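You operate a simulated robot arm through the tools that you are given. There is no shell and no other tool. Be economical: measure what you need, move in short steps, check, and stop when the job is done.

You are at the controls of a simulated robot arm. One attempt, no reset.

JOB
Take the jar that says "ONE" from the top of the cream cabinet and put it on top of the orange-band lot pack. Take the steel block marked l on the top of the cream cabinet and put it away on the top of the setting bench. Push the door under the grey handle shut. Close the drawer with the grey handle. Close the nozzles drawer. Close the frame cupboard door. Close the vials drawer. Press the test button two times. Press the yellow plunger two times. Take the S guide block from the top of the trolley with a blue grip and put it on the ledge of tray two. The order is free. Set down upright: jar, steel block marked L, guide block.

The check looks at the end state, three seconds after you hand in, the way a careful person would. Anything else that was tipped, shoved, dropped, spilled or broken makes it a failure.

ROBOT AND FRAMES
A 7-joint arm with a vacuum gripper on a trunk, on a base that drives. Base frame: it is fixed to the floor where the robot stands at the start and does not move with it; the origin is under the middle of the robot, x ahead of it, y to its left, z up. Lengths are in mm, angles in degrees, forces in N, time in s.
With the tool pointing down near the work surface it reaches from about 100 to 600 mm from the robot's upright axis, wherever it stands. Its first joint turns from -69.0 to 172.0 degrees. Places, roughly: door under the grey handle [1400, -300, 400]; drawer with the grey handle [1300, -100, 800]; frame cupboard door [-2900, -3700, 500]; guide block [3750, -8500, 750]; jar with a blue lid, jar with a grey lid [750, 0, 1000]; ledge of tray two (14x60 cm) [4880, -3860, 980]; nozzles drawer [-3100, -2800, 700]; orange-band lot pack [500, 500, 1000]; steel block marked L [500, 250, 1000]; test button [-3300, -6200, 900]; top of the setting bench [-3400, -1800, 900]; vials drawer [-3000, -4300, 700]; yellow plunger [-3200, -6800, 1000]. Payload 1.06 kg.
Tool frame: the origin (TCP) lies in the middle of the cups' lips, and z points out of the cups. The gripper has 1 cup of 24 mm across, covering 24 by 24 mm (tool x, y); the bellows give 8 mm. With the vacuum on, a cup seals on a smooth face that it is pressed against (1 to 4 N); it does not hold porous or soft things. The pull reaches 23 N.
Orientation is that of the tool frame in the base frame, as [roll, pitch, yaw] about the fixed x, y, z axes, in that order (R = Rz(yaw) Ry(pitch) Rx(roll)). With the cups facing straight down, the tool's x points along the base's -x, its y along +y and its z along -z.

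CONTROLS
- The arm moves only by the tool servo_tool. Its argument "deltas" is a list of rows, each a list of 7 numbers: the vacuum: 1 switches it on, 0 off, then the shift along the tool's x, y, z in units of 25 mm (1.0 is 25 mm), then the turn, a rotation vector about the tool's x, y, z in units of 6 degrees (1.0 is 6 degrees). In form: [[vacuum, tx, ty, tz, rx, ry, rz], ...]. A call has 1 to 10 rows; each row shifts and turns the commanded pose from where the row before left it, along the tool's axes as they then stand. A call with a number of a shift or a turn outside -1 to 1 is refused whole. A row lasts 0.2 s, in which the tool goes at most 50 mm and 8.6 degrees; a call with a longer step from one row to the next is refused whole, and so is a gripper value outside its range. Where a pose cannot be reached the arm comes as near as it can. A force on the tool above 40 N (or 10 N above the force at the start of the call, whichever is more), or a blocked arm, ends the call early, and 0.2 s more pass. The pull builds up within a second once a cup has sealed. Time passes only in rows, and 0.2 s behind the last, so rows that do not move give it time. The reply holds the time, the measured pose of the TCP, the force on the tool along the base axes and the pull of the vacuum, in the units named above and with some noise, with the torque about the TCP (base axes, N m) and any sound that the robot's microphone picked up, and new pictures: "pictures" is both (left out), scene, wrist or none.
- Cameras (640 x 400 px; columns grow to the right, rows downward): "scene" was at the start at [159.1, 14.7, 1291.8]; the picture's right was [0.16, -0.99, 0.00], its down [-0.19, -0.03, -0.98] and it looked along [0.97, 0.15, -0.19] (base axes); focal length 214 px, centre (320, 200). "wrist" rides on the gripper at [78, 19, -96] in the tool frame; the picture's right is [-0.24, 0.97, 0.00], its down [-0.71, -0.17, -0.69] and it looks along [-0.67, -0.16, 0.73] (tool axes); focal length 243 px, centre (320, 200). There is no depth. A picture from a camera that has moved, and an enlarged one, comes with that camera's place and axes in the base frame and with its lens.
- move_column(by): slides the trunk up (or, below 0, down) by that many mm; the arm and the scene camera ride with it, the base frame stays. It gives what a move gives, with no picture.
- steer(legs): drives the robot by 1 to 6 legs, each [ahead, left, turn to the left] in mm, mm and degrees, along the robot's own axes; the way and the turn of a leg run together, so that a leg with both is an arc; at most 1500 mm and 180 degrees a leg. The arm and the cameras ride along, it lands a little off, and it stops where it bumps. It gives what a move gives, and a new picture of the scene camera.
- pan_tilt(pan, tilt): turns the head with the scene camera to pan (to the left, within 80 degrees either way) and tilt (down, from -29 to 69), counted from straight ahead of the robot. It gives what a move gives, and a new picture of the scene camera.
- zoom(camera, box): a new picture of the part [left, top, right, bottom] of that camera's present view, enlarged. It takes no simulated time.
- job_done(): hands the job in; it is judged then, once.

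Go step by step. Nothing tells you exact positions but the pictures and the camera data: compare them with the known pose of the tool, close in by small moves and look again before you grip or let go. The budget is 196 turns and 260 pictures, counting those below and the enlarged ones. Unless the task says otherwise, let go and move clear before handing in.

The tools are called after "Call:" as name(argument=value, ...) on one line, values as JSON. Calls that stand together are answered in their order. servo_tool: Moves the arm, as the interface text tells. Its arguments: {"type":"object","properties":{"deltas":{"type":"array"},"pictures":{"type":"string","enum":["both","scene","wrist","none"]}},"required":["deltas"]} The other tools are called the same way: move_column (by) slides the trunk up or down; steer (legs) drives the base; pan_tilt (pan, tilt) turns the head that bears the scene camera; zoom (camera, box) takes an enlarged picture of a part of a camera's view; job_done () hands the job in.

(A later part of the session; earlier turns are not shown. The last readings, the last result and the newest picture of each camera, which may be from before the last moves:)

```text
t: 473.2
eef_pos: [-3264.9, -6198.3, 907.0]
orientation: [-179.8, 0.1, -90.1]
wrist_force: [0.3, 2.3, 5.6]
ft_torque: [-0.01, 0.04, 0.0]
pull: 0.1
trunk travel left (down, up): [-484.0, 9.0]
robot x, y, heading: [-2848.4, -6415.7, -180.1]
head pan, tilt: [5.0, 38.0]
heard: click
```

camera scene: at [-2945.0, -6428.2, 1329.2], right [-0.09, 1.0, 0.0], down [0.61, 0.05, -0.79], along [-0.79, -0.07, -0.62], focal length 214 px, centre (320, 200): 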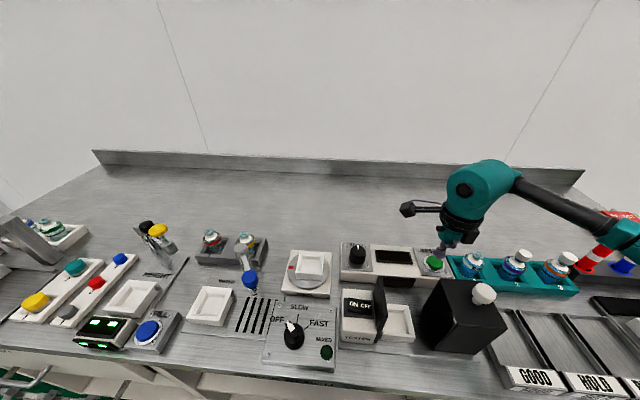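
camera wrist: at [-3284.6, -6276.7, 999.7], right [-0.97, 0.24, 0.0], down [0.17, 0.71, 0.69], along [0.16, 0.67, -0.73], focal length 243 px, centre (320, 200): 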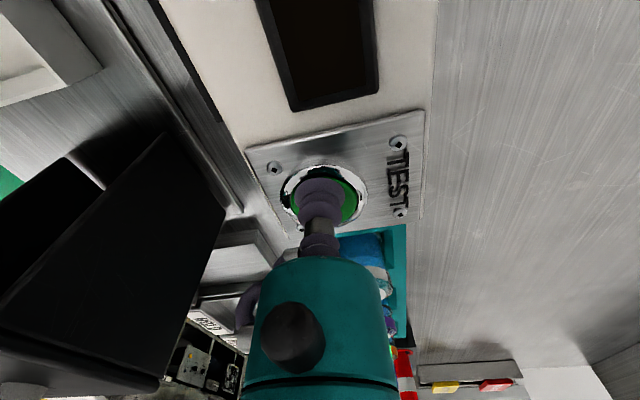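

Second click heard. Rise and move over to the yellow plunger.

Call:
servo_tool(deltas=[[0, 0, 0, -1, 0, 0, 0], [0, 0, 0, -1, 0, 0, 0], [0, 0, 0, -1, 0, 0, 0], [0, 0, 0, -1, 0, 0, 0], [0, 0, 0, -1, 0, 0, 0], [0, 0, 0, -1, 0, 0, 0], [0, 0, 0, -1, 0, 0, 0], [0, 0, 0, -1, 0, 0, 0], [0, 0, 0, -1, 0, 0, 0], [0, 0, 0, -1, 0, 0, 0]], pictures="none")

Call:
steer(legs=[[-118, 0, 0], [0, 480, 0]])

Call:
servo_tool(deltas=[[0, 0, 0, 0, 0, 0, 0]], pictures="wrist")

Call:
zoom(camera="scene", box=[300, 100, 500, 260])

```text
t: 475.4
eef_pos: [-3266.8, -6200.5, 1155.9]
orientation: [-179.6, 0.1, -90.2]
wrist_force: [-0.3, -0.5, 0.0]
ft_torque: [0.01, -0.02, 0.01]
pull: 0.0
trunk travel left (down, up): [-484.0, 9.0]
robot x, y, heading: [-2849.0, -6420.9, -179.7]
head pan, tilt: [5.0, 38.0]
```

```text
t: 480.9
eef_pos: [-3149.0, -6662.7, 1156.7]
orientation: [-179.8, 0.1, -91.3]
wrist_force: [-0.3, -0.9, 0.2]
ft_torque: [-0.02, 0.02, -0.01]
pull: 0.0
trunk travel left (down, up): [-484.0, 9.0]
robot x, y, heading: [-2730.6, -6892.8, 179.1]
head pan, tilt: [5.0, 38.0]
camera scene: at [-2830.8, -6899.2, 1329.2], right [-0.07, 1.0, 0.0], down [0.61, 0.04, -0.79], along [-0.79, -0.05, -0.62], focal length 214 px, centre (320, 200)
```

scene: 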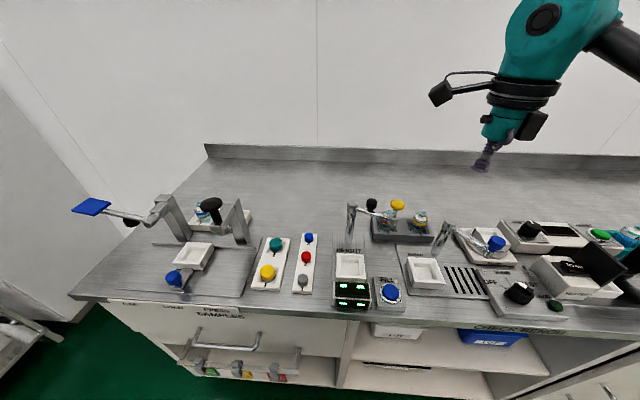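

```text
t: 481.4
eef_pos: [-3148.8, -6664.4, 1155.7]
orientation: [-179.6, 0.2, -91.3]
wrist_force: [0.5, -0.5, 0.1]
ft_torque: [-0.02, 0.02, 0.0]
pull: 0.1
trunk travel left (down, up): [-484.0, 9.0]
robot x, y, heading: [-2730.9, -6892.5, 179.0]
head pan, tilt: [5.0, 38.0]
camera wrist: at [-3169.2, -6741.9, 1250.8], right [-0.97, 0.26, -0.01], down [0.18, 0.7, 0.69], along [0.18, 0.66, -0.73], focal length 243 px, centre (320, 200)
```

wrist: 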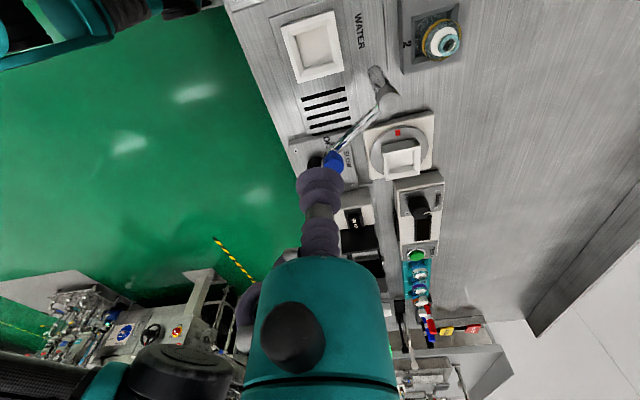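

```text
2.50 times, centred on (400, 180) of scene
camera zoom: at [-2830.8, -6899.1, 1329.2], right [-0.07, 1.0, 0.0], down [0.61, 0.04, -0.79], along [-0.79, -0.05, -0.62], focal length 536 px, centre (120, 250)
```

zoom: 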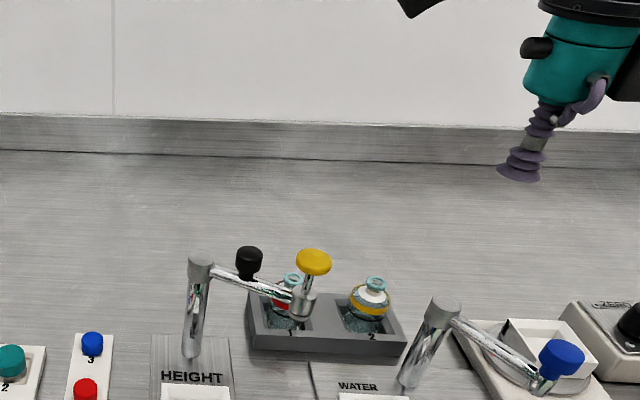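

Yellow plunger cap at ≈(-3195,-6758,1038). Move over it at a safe height and look with the wrist camera.

Call:
steer(legs=[[0, 85, 0.9]])

Call:
servo_tool(deltas=[[0, 0.2, 0.9, 0, 0, 0, 0], [0, 0, 0.9, 0, 0, 0, 0], [0, 0, 0, 0, 0, 0, 0]])

```text
t: 482.8
eef_pos: [-3153.2, -6756.3, 1155.4]
orientation: [-179.7, 0.1, -90.5]
wrist_force: [0.9, -0.5, -1.0]
ft_torque: [0.0, 0.01, -0.01]
pull: 0.1
trunk travel left (down, up): [-484.0, 9.0]
robot x, y, heading: [-2736.7, -6978.8, 179.9]
head pan, tilt: [5.0, 38.0]
camera scene: at [-2831.7, -6986.1, 1329.2], right [-0.08, 1.0, 0.0], down [0.61, 0.05, -0.79], along [-0.79, -0.07, -0.62], focal length 214 px, centre (320, 200)
```

scene: 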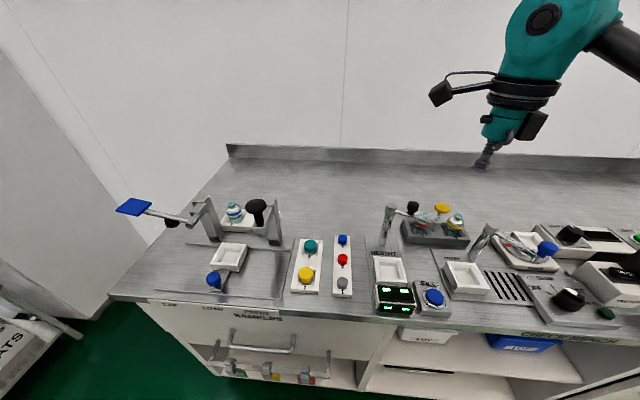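

```text
t: 483.6
eef_pos: [-3198.6, -6760.8, 1155.5]
orientation: [-179.7, 0.1, -90.3]
wrist_force: [0.3, -0.8, 0.1]
ft_torque: [0.0, 0.02, -0.01]
pull: 0.1
trunk travel left (down, up): [-484.0, 9.0]
robot x, y, heading: [-2736.6, -6975.4, 180.1]
head pan, tilt: [5.0, 38.0]
camera scene: at [-2831.5, -6985.6, 1329.2], right [-0.08, 1.0, 0.0], down [0.61, 0.05, -0.79], along [-0.79, -0.07, -0.62], focal length 214 px, centre (320, 200)
camera wrist: at [-3217.1, -6838.7, 1251.4], right [-0.97, 0.24, 0.0], down [0.17, 0.71, 0.69], along [0.17, 0.67, -0.73], focal length 243 px, centre (320, 200)
```

scene: 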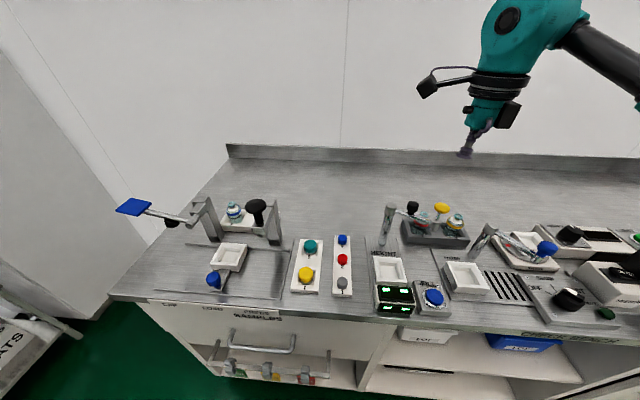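
wrist: 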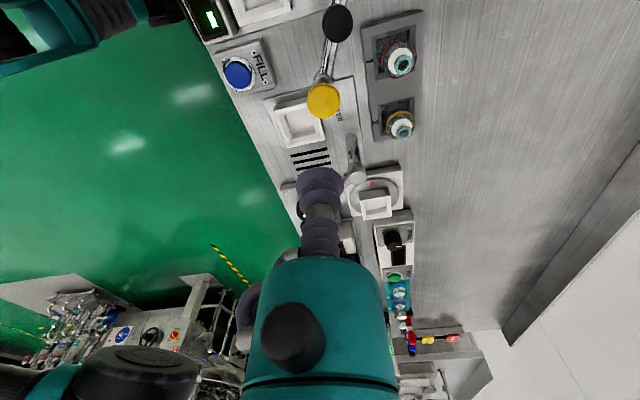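

Cup is above the yellow cap. Descend to ~15 mm above, then press gently.

Call:
servo_tool(deltas=[[0, -0.09, 0.03, 1, 0, 0, 0], [0, 0, 0, 1, 0, 0, 0], [0, 0, 0, 1, 0, 0, 0], [0, 0, 0, 1, 0, 0, 0], [0, 0, 0, 0, 0, 0, 0]], pictures="wrist")

```text
t: 484.8
eef_pos: [-3198.4, -6758.1, 1055.7]
orientation: [-179.7, 0.1, -90.5]
wrist_force: [0.4, 0.6, 0.2]
ft_torque: [0.01, 0.0, -0.01]
pull: 0.0
trunk travel left (down, up): [-484.0, 9.0]
robot x, y, heading: [-2735.5, -6979.4, 180.0]
head pan, tilt: [5.0, 38.0]
camera wrist: at [-3217.9, -6835.7, 1150.7], right [-0.97, 0.24, 0.0], down [0.17, 0.71, 0.69], along [0.17, 0.67, -0.73], focal length 243 px, centre (320, 200)
```

wrist: 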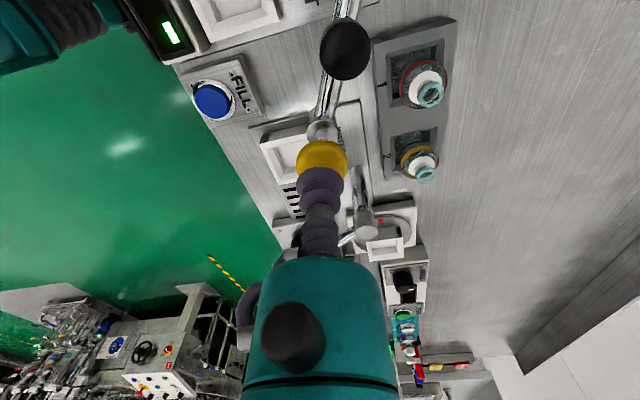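

Call:
servo_tool(deltas=[[0, 0, 0, 0.3, 0, 0, 0], [0, 0, 0, 0.2, 0, 0, 0], [0, 0, 0, 0.12, 0, 0, 0], [0, 0, 0, 0.12, 0, 0, 0]], pictures="none")

Call:
servo_tool(deltas=[[0, 0, 0, 0.1, 0, 0, 0], [0, 0, 0, 0.1, 0, 0, 0]], pictures="none")

Call:
servo_tool(deltas=[[0, 0, 0, 0.1, 0, 0, 0], [0, 0, 0, 0.1, 0, 0, 0]], pictures="none")

```text
t: 485.8
eef_pos: [-3197.5, -6757.1, 1036.7]
orientation: [-179.7, 0.2, -90.3]
wrist_force: [-0.2, -0.5, 0.9]
ft_torque: [0.02, -0.03, 0.0]
pull: 0.2
trunk travel left (down, up): [-484.0, 9.0]
robot x, y, heading: [-2733.2, -6979.1, 179.9]
head pan, tilt: [5.0, 38.0]
heard: click
```

```text
t: 486.4
eef_pos: [-3196.9, -6757.4, 1033.6]
orientation: [-179.7, 0.1, -90.3]
wrist_force: [-0.6, 0.4, 0.3]
ft_torque: [-0.01, 0.01, -0.03]
pull: 0.1
trunk travel left (down, up): [-484.0, 9.0]
robot x, y, heading: [-2735.8, -6978.8, 180.0]
head pan, tilt: [5.0, 38.0]
```

```text
t: 487.0
eef_pos: [-3198.1, -6757.5, 1027.3]
orientation: [-179.7, 0.1, -90.4]
wrist_force: [0.6, 0.4, 0.7]
ft_torque: [-0.01, 0.02, 0.0]
pull: 0.0
trunk travel left (down, up): [-484.0, 9.0]
robot x, y, heading: [-2736.4, -6980.1, 179.9]
head pan, tilt: [5.0, 38.0]
```

A click was heard at ~1037 with little force. Look at what the cap is doing.

Call:
servo_tool(deltas=[[0, 0, 0, 0, 0, 0, 0]])

Call:
zoom(camera="scene", box=[380, 140, 540, 260])

```text
t: 487.4
eef_pos: [-3197.8, -6757.9, 1027.8]
orientation: [-179.7, 0.1, -90.4]
wrist_force: [-0.2, 0.1, 1.4]
ft_torque: [0.0, 0.0, 0.0]
pull: 0.0
trunk travel left (down, up): [-484.0, 9.0]
robot x, y, heading: [-2732.0, -6982.8, 179.8]
head pan, tilt: [5.0, 38.0]
camera scene: at [-2831.5, -6985.7, 1329.2], right [-0.08, 1.0, 0.0], down [0.61, 0.05, -0.79], along [-0.79, -0.07, -0.62], focal length 214 px, centre (320, 200)
camera wrist: at [-3217.9, -6835.8, 1122.2], right [-0.97, 0.24, 0.0], down [0.17, 0.71, 0.69], along [0.17, 0.67, -0.73], focal length 243 px, centre (320, 200)
```

scene: 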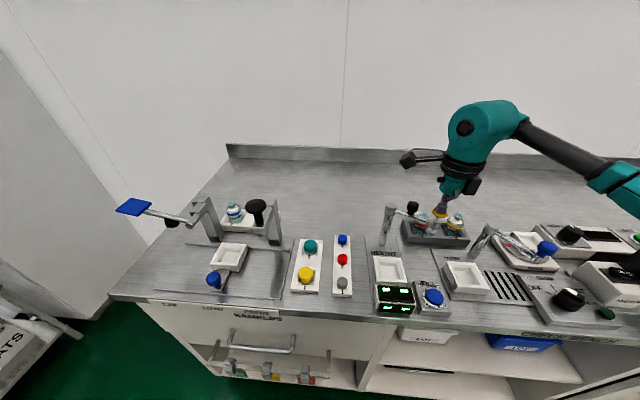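
wrist: 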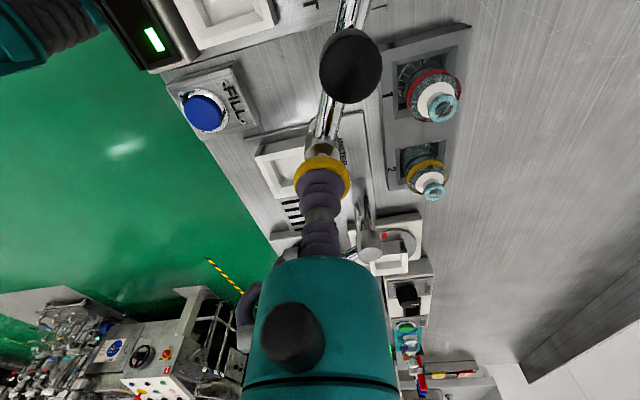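

```text
3.33 times, centred on (460, 200) of scene
camera zoom: at [-2831.5, -6985.7, 1329.2], right [-0.08, 1.0, 0.0], down [0.61, 0.05, -0.79], along [-0.79, -0.07, -0.62], focal length 715 px, centre (-147, 200)
```

zoom: 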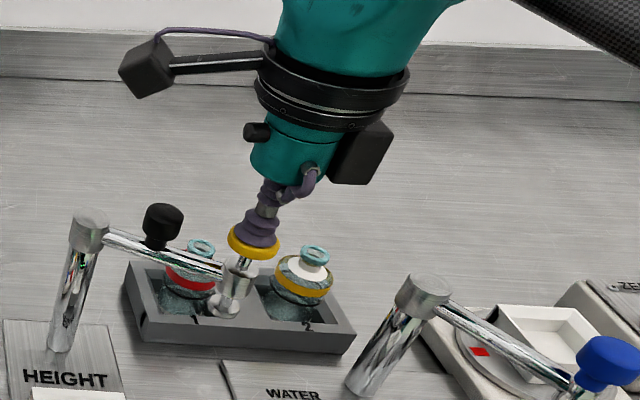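

The plunger is depressed with a light spring; press one counted. Release fully and press once more.

Call:
servo_tool(deltas=[[0, 0, 0, -0.5, 0, 0, 0], [0, 0, 0, -0.5, 0, 0, 0], [0, 0, 0, -0.4, 0, 0, 0], [0, 0, 0, 0, 0, 0, 0], [0, 0, 0, 0, 0, 0, 0]], pictures="wrist")

Call:
servo_tool(deltas=[[0, 0, 0, 0.4, 0, 0, 0], [0, 0, 0, 0.3, 0, 0, 0], [0, 0, 0, 0.2, 0, 0, 0], [0, 0, 0, 0.2, 0, 0, 0], [0, 0, 0, 0.2, 0, 0, 0]], pictures="none")

```text
t: 488.6
eef_pos: [-3199.9, -6757.4, 1063.1]
orientation: [-179.7, 0.2, -90.5]
wrist_force: [-0.2, 0.0, 0.3]
ft_torque: [-0.02, -0.01, 0.0]
pull: 0.0
trunk travel left (down, up): [-484.0, 9.0]
robot x, y, heading: [-2736.3, -6978.0, 179.7]
head pan, tilt: [5.0, 38.0]
camera wrist: at [-3218.1, -6835.1, 1157.6], right [-0.97, 0.24, -0.01], down [0.17, 0.71, 0.69], along [0.17, 0.67, -0.73], focal length 243 px, centre (320, 200)
```

wrist: 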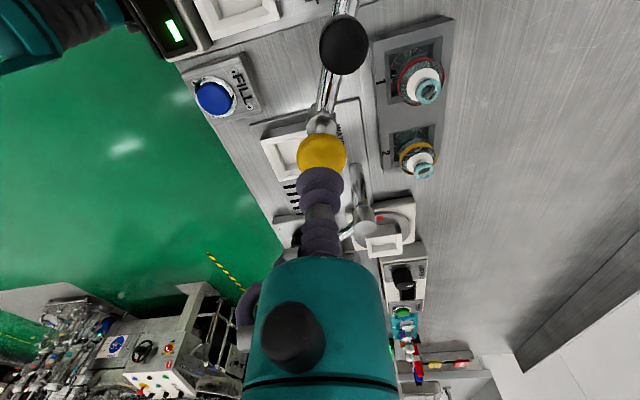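

```text
t: 489.8
eef_pos: [-3198.0, -6757.5, 1030.0]
orientation: [-179.7, 0.1, -90.4]
wrist_force: [1.3, -1.0, 2.1]
ft_torque: [0.03, -0.02, -0.03]
pull: 0.1
trunk travel left (down, up): [-484.0, 9.0]
robot x, y, heading: [-2730.7, -6980.3, 180.0]
head pan, tilt: [5.0, 38.0]
heard: click
```

Second click. Rise, back off, yaw the tool back and drive east toward the trolley at (3750,-8500).

Call:
servo_tool(deltas=[[0, 0, 0, -1, 0, 0, 0], [0, 0, 0, -1, 0, 0, 0], [0, 0, 0, -1, 0, 0, 0], [0, 0, 0, -1, 0, 0, 0], [0, 0, 0, -1, 0, 0, 0], [0, 0, 0, -1, 0, 0, 0], [0, 0, 0, 0, 0, 0, 0]], pictures="scene")

Call:
steer(legs=[[-700, 0, 0], [0, 0, 180]])

Call:
servo_tool(deltas=[[0, 0, 0, 0, 0, 0, -1], [0, 0, 0, 0, 0, 0, -1], [0, 0, 0, 0, 0, 0, -1], [0, 0, 0, 0, 0, 0, -1], [0, 0, 0, 0, 0, 0, -1], [0, 0, 0, 0, 0, 0, -1], [0, 0, 0, 0, 0, 0, -1], [0, 0, 0, 0, 0, 0, -1], [0, 0, 0, 0, 0, 0, -1], [0, 0, 0, 0, 0, 0, -1]], pictures="none")

Call:
servo_tool(deltas=[[0, 0, 0, 0, 0, 0, -1], [0, 0, 0, 0, 0, 0, -1], [0, 0, 0, 0, 0, 0, -1], [0, 0, 0, 0, 0, 0, -1], [0, 0, 0, 0, 0, 0, -1]], pictures="none")

Call:
pan_tilt(pan=5, tilt=12)

```text
t: 491.4
eef_pos: [-3199.6, -6758.5, 1179.2]
orientation: [-179.8, 0.2, -90.3]
wrist_force: [0.0, 0.1, 0.1]
ft_torque: [-0.01, -0.02, 0.0]
pull: 0.1
trunk travel left (down, up): [-484.0, 9.0]
robot x, y, heading: [-2733.4, -6976.3, 180.0]
head pan, tilt: [5.0, 38.0]
camera scene: at [-2831.8, -6985.6, 1329.1], right [-0.08, 1.0, 0.0], down [0.61, 0.05, -0.79], along [-0.79, -0.07, -0.62], focal length 214 px, centre (320, 200)
```

scene: 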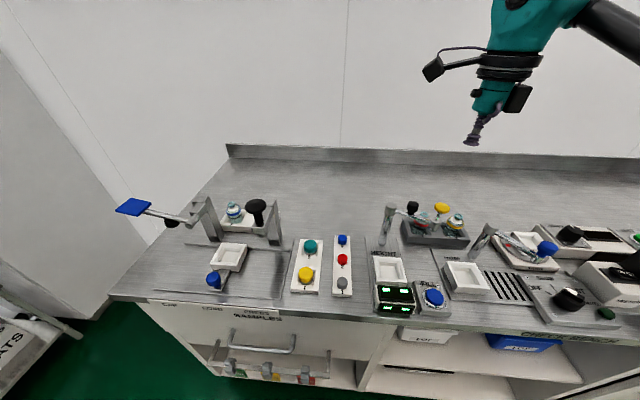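

```text
t: 502.6
eef_pos: [-1565.3, -7203.4, 1179.0]
orientation: [-179.7, 0.1, 89.7]
wrist_force: [-0.2, 0.6, 0.5]
ft_torque: [-0.01, -0.03, 0.0]
pull: 0.0
trunk travel left (down, up): [-484.0, 9.0]
robot x, y, heading: [-2028.2, -6980.3, -0.2]
head pan, tilt: [5.0, 38.0]
camera scene: at [-1934.3, -6976.1, 1329.2], right [0.09, -1.0, 0.0], down [-0.61, -0.05, -0.79], along [0.79, 0.07, -0.62], focal length 214 px, centre (320, 200)
```

scene: 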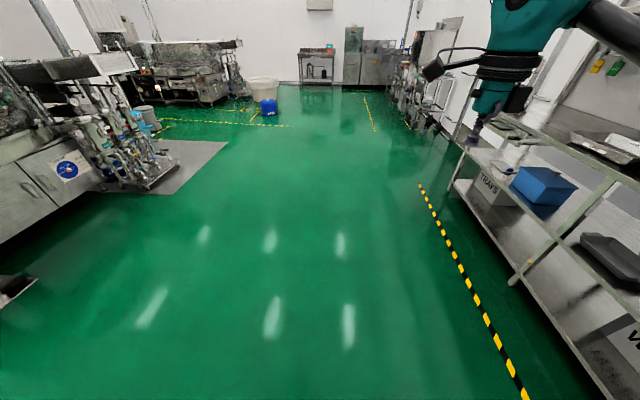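

```text
t: 504.8
eef_pos: [-1564.4, -7202.8, 1180.2]
orientation: [-179.8, -0.2, 149.8]
wrist_force: [0.0, -0.4, -0.7]
ft_torque: [-0.01, 0.02, -0.02]
pull: 0.0
trunk travel left (down, up): [-484.0, 9.0]
robot x, y, heading: [-2030.3, -6987.2, 0.0]
head pan, tilt: [5.0, 38.0]
```

```text
t: 506.0
eef_pos: [-1564.7, -7202.9, 1178.9]
orientation: [-179.8, -0.3, 179.7]
wrist_force: [0.6, -0.1, -0.6]
ft_torque: [0.01, 0.0, -0.03]
pull: 0.0
trunk travel left (down, up): [-484.0, 9.0]
robot x, y, heading: [-2026.2, -6978.0, -0.1]
head pan, tilt: [5.0, 38.0]
```

```text
t: 506.9
eef_pos: [-1564.2, -7203.2, 1180.1]
orientation: [-179.9, -0.3, 179.7]
wrist_force: [-0.1, 0.2, -0.4]
ft_torque: [-0.04, 0.0, 0.0]
pull: 0.0
trunk travel left (down, up): [-484.0, 9.0]
robot x, y, heading: [-2035.7, -6979.7, -0.4]
head pan, tilt: [5.0, 12.0]
camera scene: at [-1927.4, -6975.5, 1370.5], right [0.09, -1.0, 0.0], down [-0.21, -0.02, -0.98], along [0.97, 0.08, -0.21], focal length 214 px, centre (320, 200)
```

scene: 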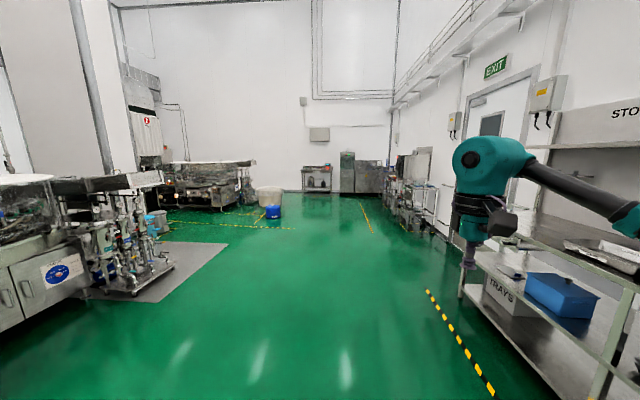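

Clear floor to the east. Drive across along y≈-6500.

Call:
steer(legs=[[0, 480, 0], [1450, 0, 0], [1450, 0, 0], [1450, 0, 0]])

Call:
pan_tilt(pan=-25, tilt=15)

```text
t: 532.0
eef_pos: [2795.1, -6658.8, 1178.2]
orientation: [-179.9, -0.3, -178.5]
wrist_force: [0.5, 0.3, -0.2]
ft_torque: [-0.02, -0.01, 0.0]
pull: 0.1
trunk travel left (down, up): [-484.0, 9.0]
robot x, y, heading: [2324.0, -6453.6, 1.6]
head pan, tilt: [5.0, 12.0]
camera scene: at [2425.3, -6444.1, 1370.6], right [0.12, -0.99, 0.0], down [-0.21, -0.02, -0.98], along [0.97, 0.11, -0.21], focal length 214 px, centre (320, 200)
```

scene: 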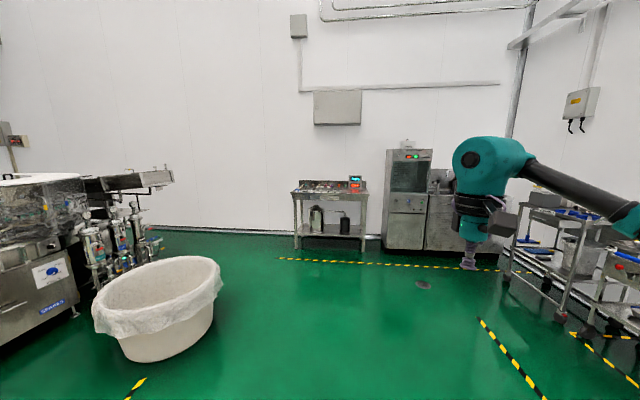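

```text
t: 532.9
eef_pos: [2795.8, -6660.5, 1179.9]
orientation: [-179.9, -0.3, -178.5]
wrist_force: [-1.0, -0.2, -0.3]
ft_torque: [0.01, 0.0, -0.01]
pull: 0.0
trunk travel left (down, up): [-484.0, 9.0]
robot x, y, heading: [2323.5, -6455.4, 1.8]
head pan, tilt: [-25.0, 15.0]
camera scene: at [2418.4, -6491.9, 1365.7], right [-0.39, -0.92, 0.0], down [-0.24, 0.1, -0.97], along [0.89, -0.38, -0.26], focal length 214 px, centre (320, 200)
```

scene: 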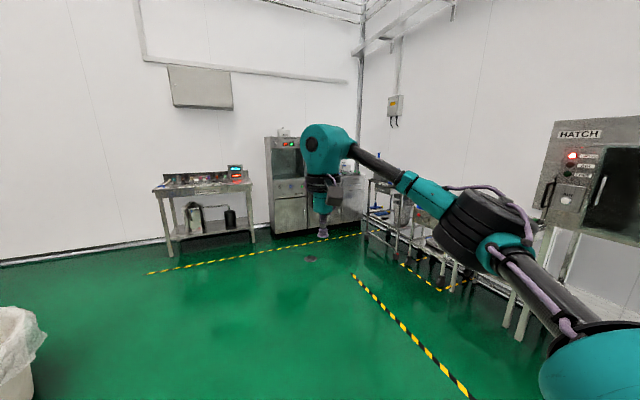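

Trolleys stand along the south wall. Advance to x≈3700 and turn to face south.

Call:
steer(legs=[[1350, 0, 0], [0, 0, -91.8], [350, 0, 0]])

Call:
pan_tilt(pan=5, tilt=22)

```text
t: 545.4
eef_pos: [3414.6, -7230.0, 1178.3]
orientation: [-180.0, -0.3, 87.7]
wrist_force: [0.2, 0.0, -0.3]
ft_torque: [0.0, -0.01, 0.0]
pull: 0.0
trunk travel left (down, up): [-484.0, 9.0]
robot x, y, heading: [3647.3, -6769.3, -91.8]
head pan, tilt: [-25.0, 15.0]
camera scene: at [3605.1, -6866.3, 1365.7], right [-0.89, 0.45, 0.0], down [0.12, 0.23, -0.97], along [-0.44, -0.86, -0.26], focal length 214 px, centre (320, 200)
```

scene: 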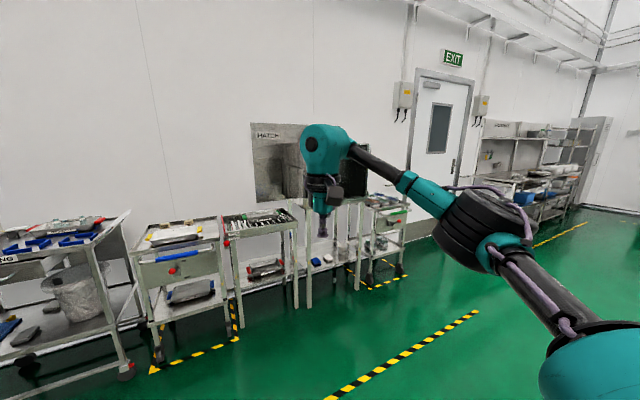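

```text
t: 546.4
eef_pos: [3413.5, -7229.5, 1179.3]
orientation: [-179.9, -0.3, 87.8]
wrist_force: [-0.4, -0.2, 0.2]
ft_torque: [0.01, -0.01, 0.02]
pull: 0.0
trunk travel left (down, up): [-484.0, 9.0]
robot x, y, heading: [3648.0, -6770.6, -91.9]
head pan, tilt: [5.0, 22.0]
camera scene: at [3652.3, -6875.1, 1354.4], right [-1.0, -0.05, 0.0], down [-0.02, 0.37, -0.93], along [0.05, -0.93, -0.37], focal length 214 px, centre (320, 200)
```

scene: 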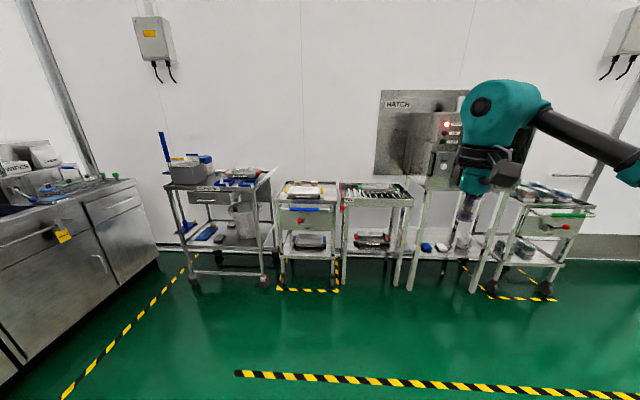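

The blue-grip trolley is at ≈(3815,-8480). Approach and zoom on its top.

Call:
steer(legs=[[0, 140, 1.9], [650, 0, 0]])

Call:
pan_tilt(pan=10, tilt=35)

Call:
zoom(camera="scene", box=[220, 90, 480, 280])

```text
t: 551.4
eef_pos: [3569.3, -7886.7, 1180.1]
orientation: [-179.9, -0.3, 89.9]
wrist_force: [0.5, 0.0, -0.3]
ft_torque: [0.02, -0.01, -0.01]
pull: 0.1
trunk travel left (down, up): [-484.0, 9.0]
robot x, y, heading: [3785.0, -7413.0, -89.9]
head pan, tilt: [5.0, 22.0]
camera scene: at [3795.6, -7522.7, 1354.3], right [-1.0, -0.09, 0.0], down [-0.03, 0.37, -0.93], along [0.08, -0.92, -0.37], focal length 214 px, centre (320, 200)
```

scene: 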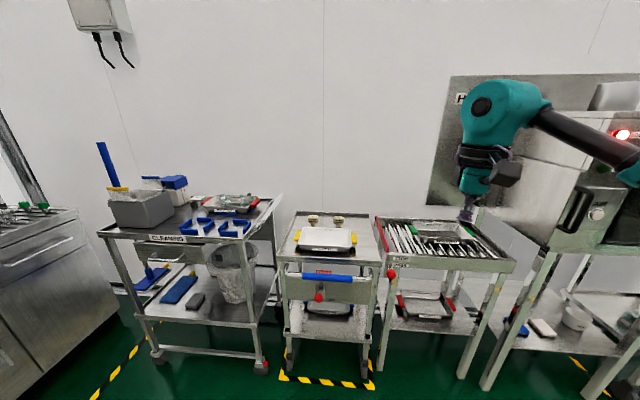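

```text
t: 552.2
eef_pos: [3571.2, -7885.0, 1179.5]
orientation: [-180.0, -0.3, 89.9]
wrist_force: [-0.2, -1.1, 0.3]
ft_torque: [0.03, 0.02, 0.01]
pull: 0.1
trunk travel left (down, up): [-484.0, 9.0]
robot x, y, heading: [3787.1, -7415.8, -90.1]
head pan, tilt: [10.0, 35.0]
camera scene: at [3802.8, -7516.6, 1333.8], right [-0.98, -0.17, 0.0], down [-0.1, 0.56, -0.82], along [0.14, -0.81, -0.57], focal length 214 px, centre (320, 200)
```

scene: 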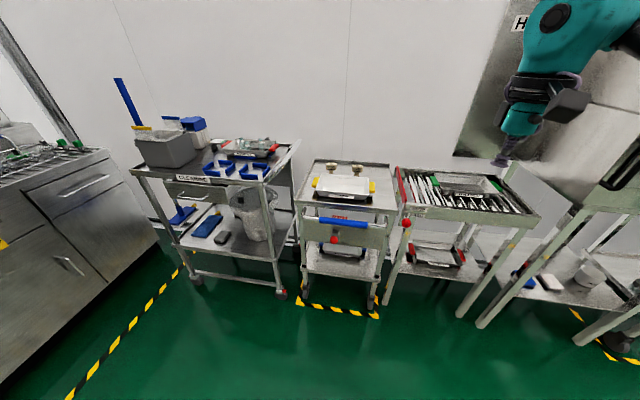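

```text
2.11 times, centred on (350, 185) of scene
camera zoom: at [3802.8, -7516.6, 1333.8], right [-0.98, -0.17, 0.0], down [-0.1, 0.56, -0.82], along [0.14, -0.81, -0.57], focal length 452 px, centre (257, 232)
```

zoom: 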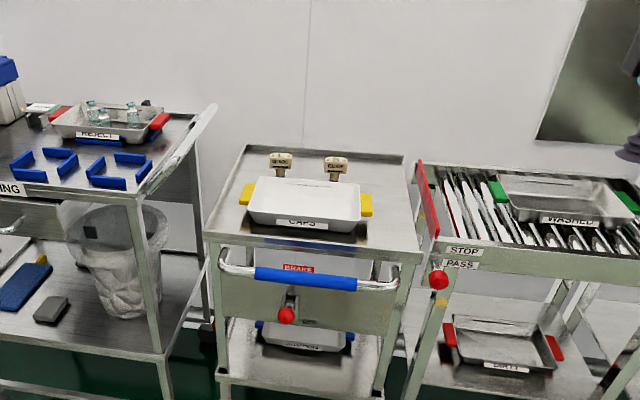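

Two guide blocks stand at the back of the blue-grip trolley. Move closer and look from above.

Call:
steer(legs=[[430, 0, 0]])

Call:
servo_tool(deltas=[[0, 0, -1, 0, 0, 0, 0], [0, 0, -1, 0, 0, 0, 0], [0, 0, -1, 0, 0, 0, 0], [0, 0, -1, 0, 0, 0, 0], [0, 0, -1, 0, 0, 0, 0], [0, 0, -0.4, 0, 0, 0, 0], [0, 0, 0, 0, 0, 0, 0]])

Call:
zoom(camera="scene", box=[240, 90, 440, 240])

```text
t: 554.8
eef_pos: [3571.5, -8315.6, 1178.9]
orientation: [-179.9, -0.3, 89.9]
wrist_force: [-0.5, -0.5, 0.1]
ft_torque: [0.0, 0.03, -0.01]
pull: 0.1
trunk travel left (down, up): [-484.0, 9.0]
robot x, y, heading: [3788.5, -7848.9, -89.8]
head pan, tilt: [10.0, 35.0]
camera scene: at [3803.6, -7946.2, 1333.7], right [-0.98, -0.18, 0.0], down [-0.1, 0.56, -0.82], along [0.14, -0.81, -0.57], focal length 214 px, centre (320, 200)
```

scene: 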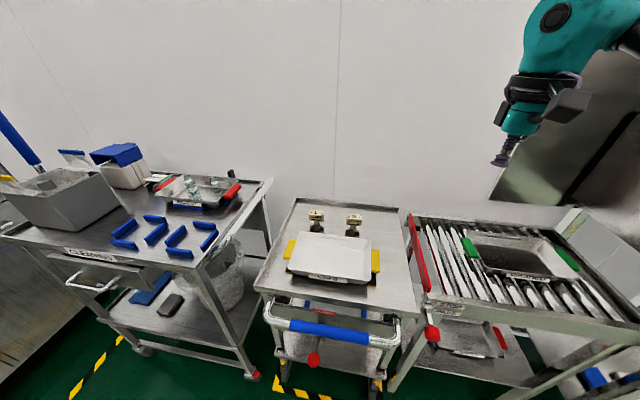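

```text
t: 556.4
eef_pos: [3439.2, -8309.4, 1179.5]
orientation: [179.9, -0.3, 89.4]
wrist_force: [0.6, 0.6, 0.6]
ft_torque: [-0.03, 0.02, -0.02]
pull: 0.1
out of reach, approached as far as the arm can: row 6
trunk travel left (down, up): [-484.0, 9.0]
robot x, y, heading: [3787.0, -7848.5, -89.8]
head pan, tilt: [10.0, 35.0]
camera scene: at [3803.6, -7945.8, 1333.7], right [-0.98, -0.18, 0.0], down [-0.1, 0.56, -0.82], along [0.14, -0.81, -0.57], focal length 214 px, centre (320, 200)
camera wrist: at [3459.7, -8232.7, 1274.5], right [0.97, -0.24, 0.0], down [-0.18, -0.71, 0.68], along [-0.17, -0.66, -0.73], focal length 243 px, centre (320, 200)
```

scene: 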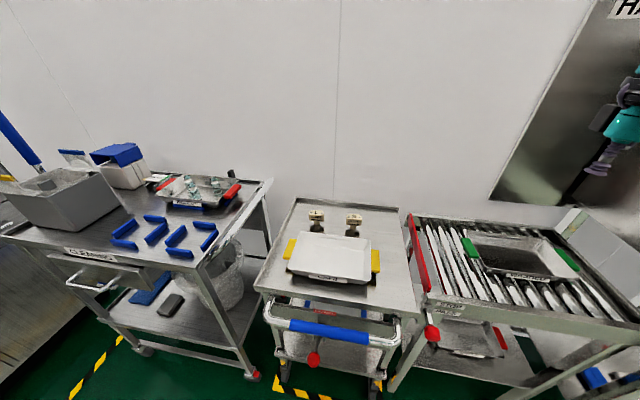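
wrist: 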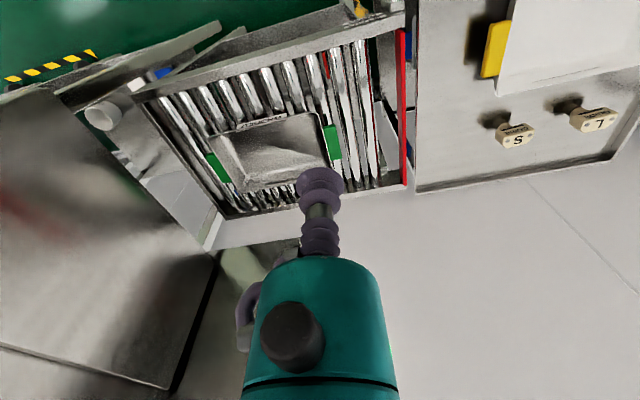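

```text
2.67 times, centred on (340, 165) of scene
camera zoom: at [3803.6, -7945.8, 1333.7], right [-0.98, -0.18, 0.0], down [-0.1, 0.56, -0.82], along [0.14, -0.81, -0.57], focal length 572 px, centre (267, 293)
```

zoom: 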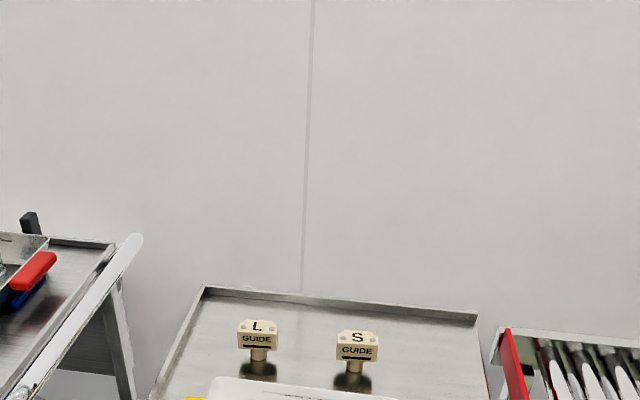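

S is the right-hand guide at ≈(3786,-8569, top 831). Bring the tool in front of it, lower the trunk 150 for better reach, and edge forward.

Call:
servo_tool(deltas=[[0, 0, 1, 0, 0, 0, 0], [0, 0, 1, 0, 0, 0, 0], [0, 0, 1, 0, 0, 0, 0], [0, 0, 1, 0, 0, 0, 0], [0, 0, 1, 0, 0, 0, 0], [0, 0, 1, 0, 0, 0, 0], [0, 0, 1, 0, 0, 0, 0], [0, 0, 1, 0, 0, 0, 0], [0, 0, 1, 0, 0, 0, 0], [0, 0, 1, 0, 0, 0, 0]], pictures="none")

Call:
servo_tool(deltas=[[0, 0, 1, 0, 0, 0, 0], [0, 0, 1, 0, 0, 0, 0], [0, 0, 1, 0, 0, 0, 0], [0, 0, 0.9, 0, 0, 0, 0]], pictures="none")

Call:
move_column(by=-150)

Call:
steer(legs=[[100, 0, 0]])

Call:
servo_tool(deltas=[[0, -1, 0, 0, 0, 0, 0], [0, -1, 0, 0, 0, 0, 0], [0, -1, 0, 0, 0, 0, 0], [0, -1, 0, 0, 0, 0, 0]])

```text
t: 558.6
eef_pos: [3689.4, -8311.3, 1179.4]
orientation: [-179.9, -0.3, 89.9]
wrist_force: [-0.4, -0.3, -0.4]
ft_torque: [0.02, 0.05, 0.0]
pull: 0.1
trunk travel left (down, up): [-484.0, 9.0]
robot x, y, heading: [3788.1, -7850.0, -89.6]
head pan, tilt: [10.0, 35.0]
```

```text
t: 559.6
eef_pos: [3787.4, -8311.4, 1180.0]
orientation: [-179.8, -0.3, 89.9]
wrist_force: [-0.7, 0.1, -0.4]
ft_torque: [0.0, 0.01, 0.03]
pull: 0.1
trunk travel left (down, up): [-484.0, 9.0]
robot x, y, heading: [3789.5, -7851.0, -89.9]
head pan, tilt: [10.0, 35.0]
```

```text
t: 561.4
eef_pos: [3786.7, -8310.6, 1028.9]
orientation: [-180.0, -0.3, 89.9]
wrist_force: [1.0, 0.7, 0.4]
ft_torque: [-0.03, 0.02, -0.01]
pull: 0.0
trunk travel left (down, up): [-334.0, 159.0]
robot x, y, heading: [3786.6, -7849.4, -89.6]
head pan, tilt: [10.0, 35.0]
```

```text
t: 562.5
eef_pos: [3785.0, -8412.2, 1027.7]
orientation: [-179.8, -0.3, 89.7]
wrist_force: [-0.2, -0.3, -0.2]
ft_torque: [0.02, 0.0, 0.01]
pull: 0.1
trunk travel left (down, up): [-334.0, 159.0]
robot x, y, heading: [3790.4, -7948.2, -90.4]
head pan, tilt: [10.0, 35.0]
camera scene: at [3803.1, -8129.1, 1168.0], right [-0.99, -0.17, 0.0], down [-0.1, 0.57, -0.82], along [0.14, -0.81, -0.57], focal length 214 px, centre (320, 200)
```

scene: 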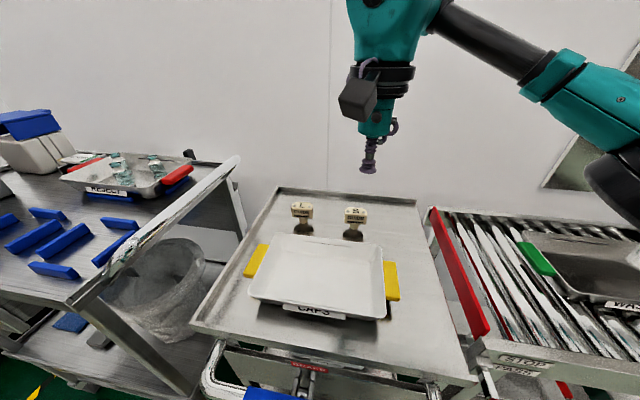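

```text
t: 563.5
eef_pos: [3783.7, -8512.1, 1028.2]
orientation: [-179.8, -0.3, 89.7]
wrist_force: [-0.4, 0.3, -0.3]
ft_torque: [0.01, 0.02, 0.0]
pull: 0.0
trunk travel left (down, up): [-334.0, 159.0]
robot x, y, heading: [3790.0, -7946.2, -90.3]
head pan, tilt: [10.0, 35.0]
camera scene: at [3803.3, -8128.6, 1168.1], right [-0.99, -0.17, 0.0], down [-0.1, 0.57, -0.82], along [0.14, -0.81, -0.57], focal length 214 px, centre (320, 200)
camera wrist: at [3803.3, -8433.5, 1122.7], right [0.97, -0.24, 0.0], down [-0.17, -0.71, 0.68], along [-0.17, -0.66, -0.73], focal length 243 px, centre (320, 200)
```

scene: 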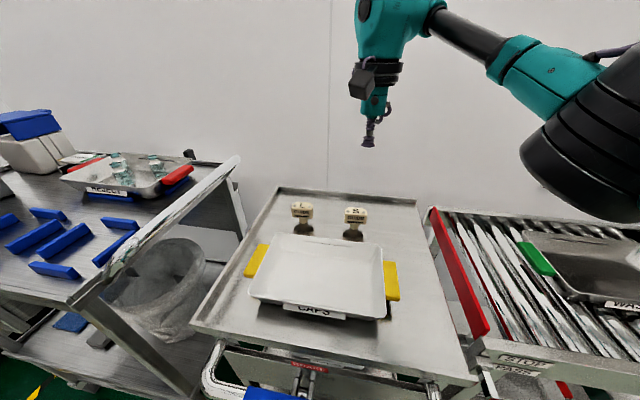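
wrist: 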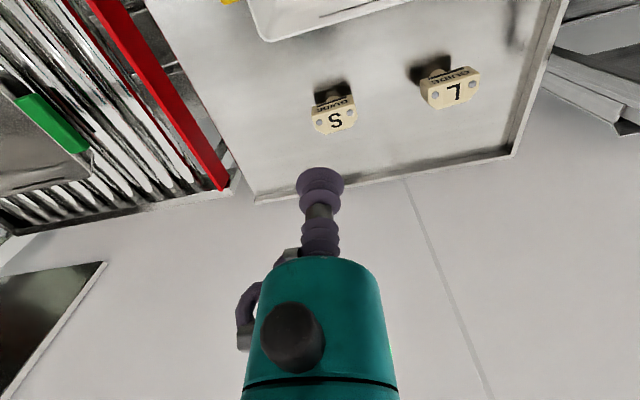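

S confirmed at (3788,-8571,830). Move above it and descend to ~40 mm above.

Call:
servo_tool(deltas=[[0, -0.8, 0.06, 1, 0, 0, 0], [0, -0.8, 0.06, 1, 0, 0, 0], [0, -0.76, 0.05, 1, 0, 0, 0], [0, 0, 0, 1, 0, 0, 0], [0, 0, 0, 1, 0, 0, 0], [0, 0, 0, 1, 0, 0, 0], [0, 0, 0, 0, 0, 0, 0]])

Call:
zoom(camera="wrist", box=[220, 60, 440, 220])

```text
t: 565.1
eef_pos: [3784.5, -8558.2, 885.6]
orientation: [-179.9, -0.3, 89.7]
wrist_force: [0.8, -0.1, -0.1]
ft_torque: [-0.01, 0.01, 0.0]
pull: 0.0
out of reach, approached as far as the arm can: row 3
trunk travel left (down, up): [-334.0, 159.0]
robot x, y, heading: [3791.2, -7946.6, -90.2]
head pan, tilt: [10.0, 35.0]
camera scene: at [3803.1, -8128.5, 1168.1], right [-0.99, -0.17, 0.0], down [-0.1, 0.56, -0.82], along [0.14, -0.81, -0.57], focal length 214 px, centre (320, 200)
camera wrist: at [3805.7, -8480.1, 980.8], right [0.97, -0.24, 0.0], down [-0.17, -0.71, 0.68], along [-0.17, -0.66, -0.73], focal length 243 px, centre (320, 200)
```

scene: 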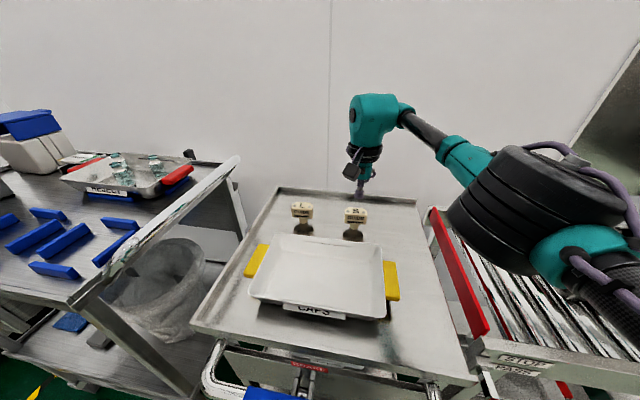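
wrist: 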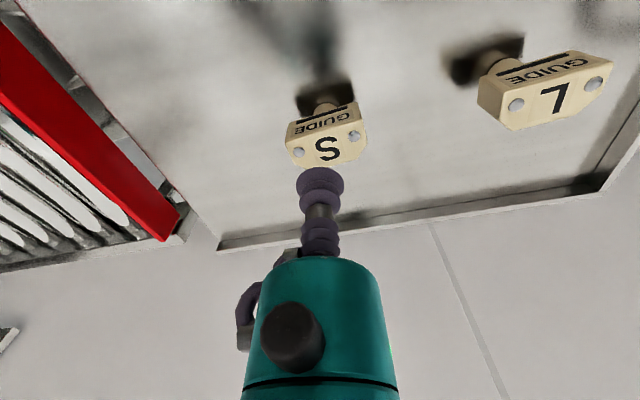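

```text
2.50 times, centred on (330, 140) of wrist
camera zoom: at [3805.7, -8480.1, 980.8], right [0.97, -0.24, 0.0], down [-0.17, -0.71, 0.68], along [-0.17, -0.66, -0.73], focal length 606 px, centre (295, 350)
```

zoom: 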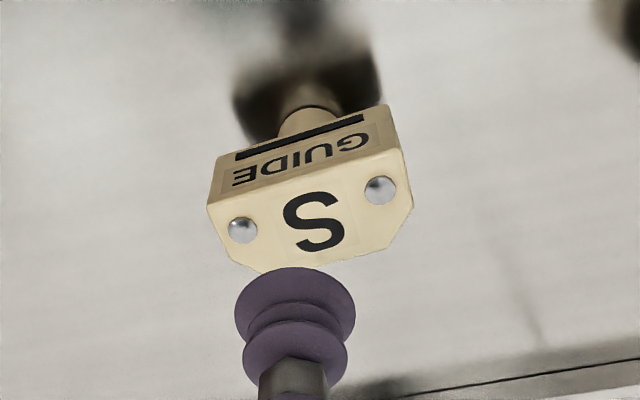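

The cup must land centred on the "S" between two screw heads: target (3788,-8566). It was reach-limited, so nudge the base 12 mm and re-measure.

Call:
steer(legs=[[14, 0, 0]])

Call:
servo_tool(deltas=[[0, 0.2, 0.14, 0.6, 0, 0, 0], [0, 0, 0, 0, 0, 0, 0]], pictures="none")

Call:
zoom(camera="wrist", box=[220, 60, 440, 220])

```text
t: 565.9
eef_pos: [3786.0, -8572.4, 886.3]
orientation: [-179.9, -0.3, 89.7]
wrist_force: [-0.6, 0.3, 0.1]
ft_torque: [0.02, 0.03, 0.04]
pull: 0.1
trunk travel left (down, up): [-334.0, 159.0]
robot x, y, heading: [3787.8, -7962.7, -90.1]
head pan, tilt: [10.0, 35.0]
camera scene: at [3803.1, -8143.4, 1168.0], right [-0.99, -0.17, 0.0], down [-0.1, 0.57, -0.82], along [0.14, -0.81, -0.57], focal length 214 px, centre (320, 200)
```

scene: 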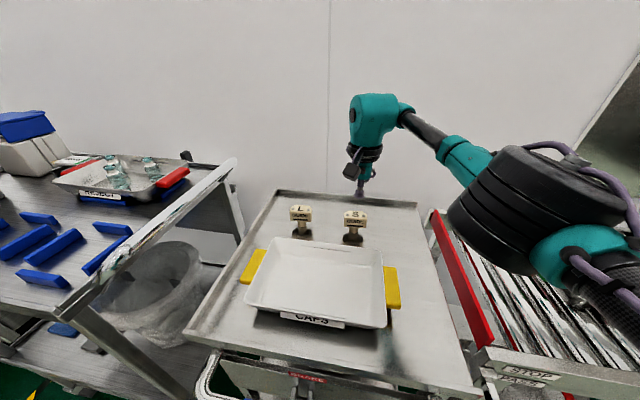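

```text
t: 566.5
eef_pos: [3788.9, -8566.7, 870.2]
orientation: [-179.9, -0.3, 89.7]
wrist_force: [0.0, 0.3, 0.3]
ft_torque: [0.02, -0.01, -0.02]
pull: 0.0
trunk travel left (down, up): [-334.0, 159.0]
robot x, y, heading: [3786.8, -7959.4, -89.9]
head pan, tilt: [10.0, 35.0]
```

```text
2.50 times, centred on (330, 140) of wrist
camera zoom: at [3808.8, -8488.8, 965.8], right [0.97, -0.24, 0.0], down [-0.17, -0.71, 0.68], along [-0.17, -0.66, -0.73], focal length 606 px, centre (295, 350)
```

zoom: 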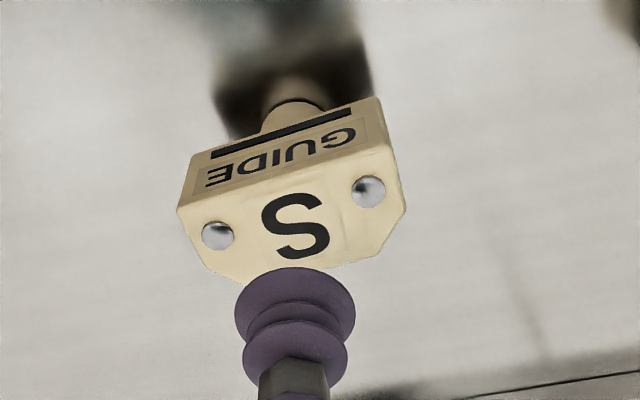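

Well aligned with the S. Vacuum on and descend gently.

Call:
servo_tool(deltas=[[1, 0, 0, 0.6, 0, 0, 0], [1, 0, 0, 0.5, 0, 0, 0], [1, 0, 0, 0.2, 0, 0, 0], [1, 0, 0, 0.12, 0, 0, 0], [1, 0, 0, 0.1, 0, 0, 0], [1, 0, 0, 0.08, 0, 0, 0], [1, 0, 0, 0, 0, 0, 0]], pictures="none")

```text
t: 568.1
eef_pos: [3789.5, -8566.4, 830.9]
orientation: [-179.9, -0.4, 89.7]
wrist_force: [-0.1, 1.9, 3.5]
ft_torque: [0.01, -0.01, 0.02]
pull: 23.0
trunk travel left (down, up): [-334.0, 159.0]
robot x, y, heading: [3788.8, -7961.6, -90.1]
head pan, tilt: [10.0, 35.0]
```

Sealed at 23 N. Lift straight up.

Call:
servo_tool(deltas=[[1, 0, 0, -0.3, 0, 0, 0], [1, 0, 0, -0.6, 0, 0, 0], [1, 0, 0, -1, 0, 0, 0], [1, 0, 0, -1, 0, 0, 0], [1, 0, 0, -1, 0, 0, 0], [1, 0.5, 0, -1, 0, 0, 0], [1, 1, 0, -0.5, 0, 0, 0], [1, 1, 0, 0, 0, 0, 0], [1, 0, 0, 0, 0, 0, 0]])

```text
t: 570.1
eef_pos: [3788.0, -8505.9, 967.7]
orientation: [-179.9, -0.2, 89.7]
wrist_force: [0.6, 0.2, 0.0]
ft_torque: [0.0, 0.01, -0.03]
pull: 22.3
trunk travel left (down, up): [-334.0, 159.0]
robot x, y, heading: [3786.9, -7964.0, -90.0]
head pan, tilt: [10.0, 35.0]
camera scene: at [3803.1, -8142.9, 1168.1], right [-0.99, -0.17, 0.0], down [-0.1, 0.57, -0.82], along [0.14, -0.81, -0.57], focal length 214 px, centre (320, 200)
camera wrist: at [3808.8, -8428.3, 1062.1], right [0.97, -0.24, 0.0], down [-0.17, -0.71, 0.68], along [-0.17, -0.66, -0.73], focal length 243 px, centre (320, 200)
```

scene: 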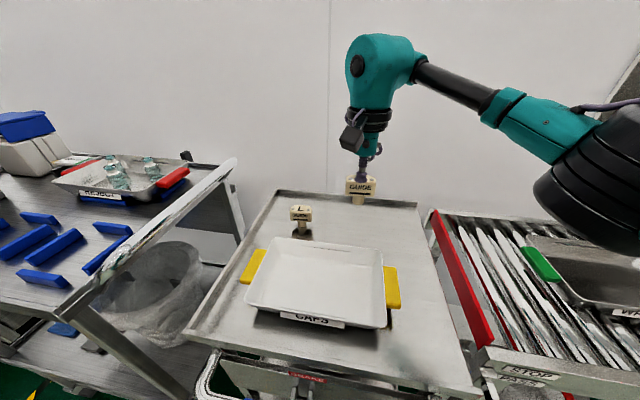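
wrist: 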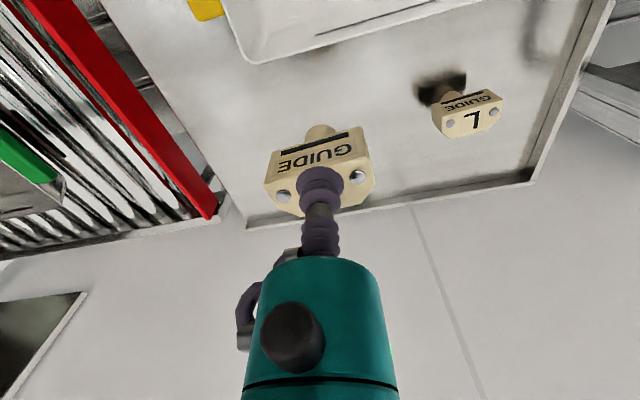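

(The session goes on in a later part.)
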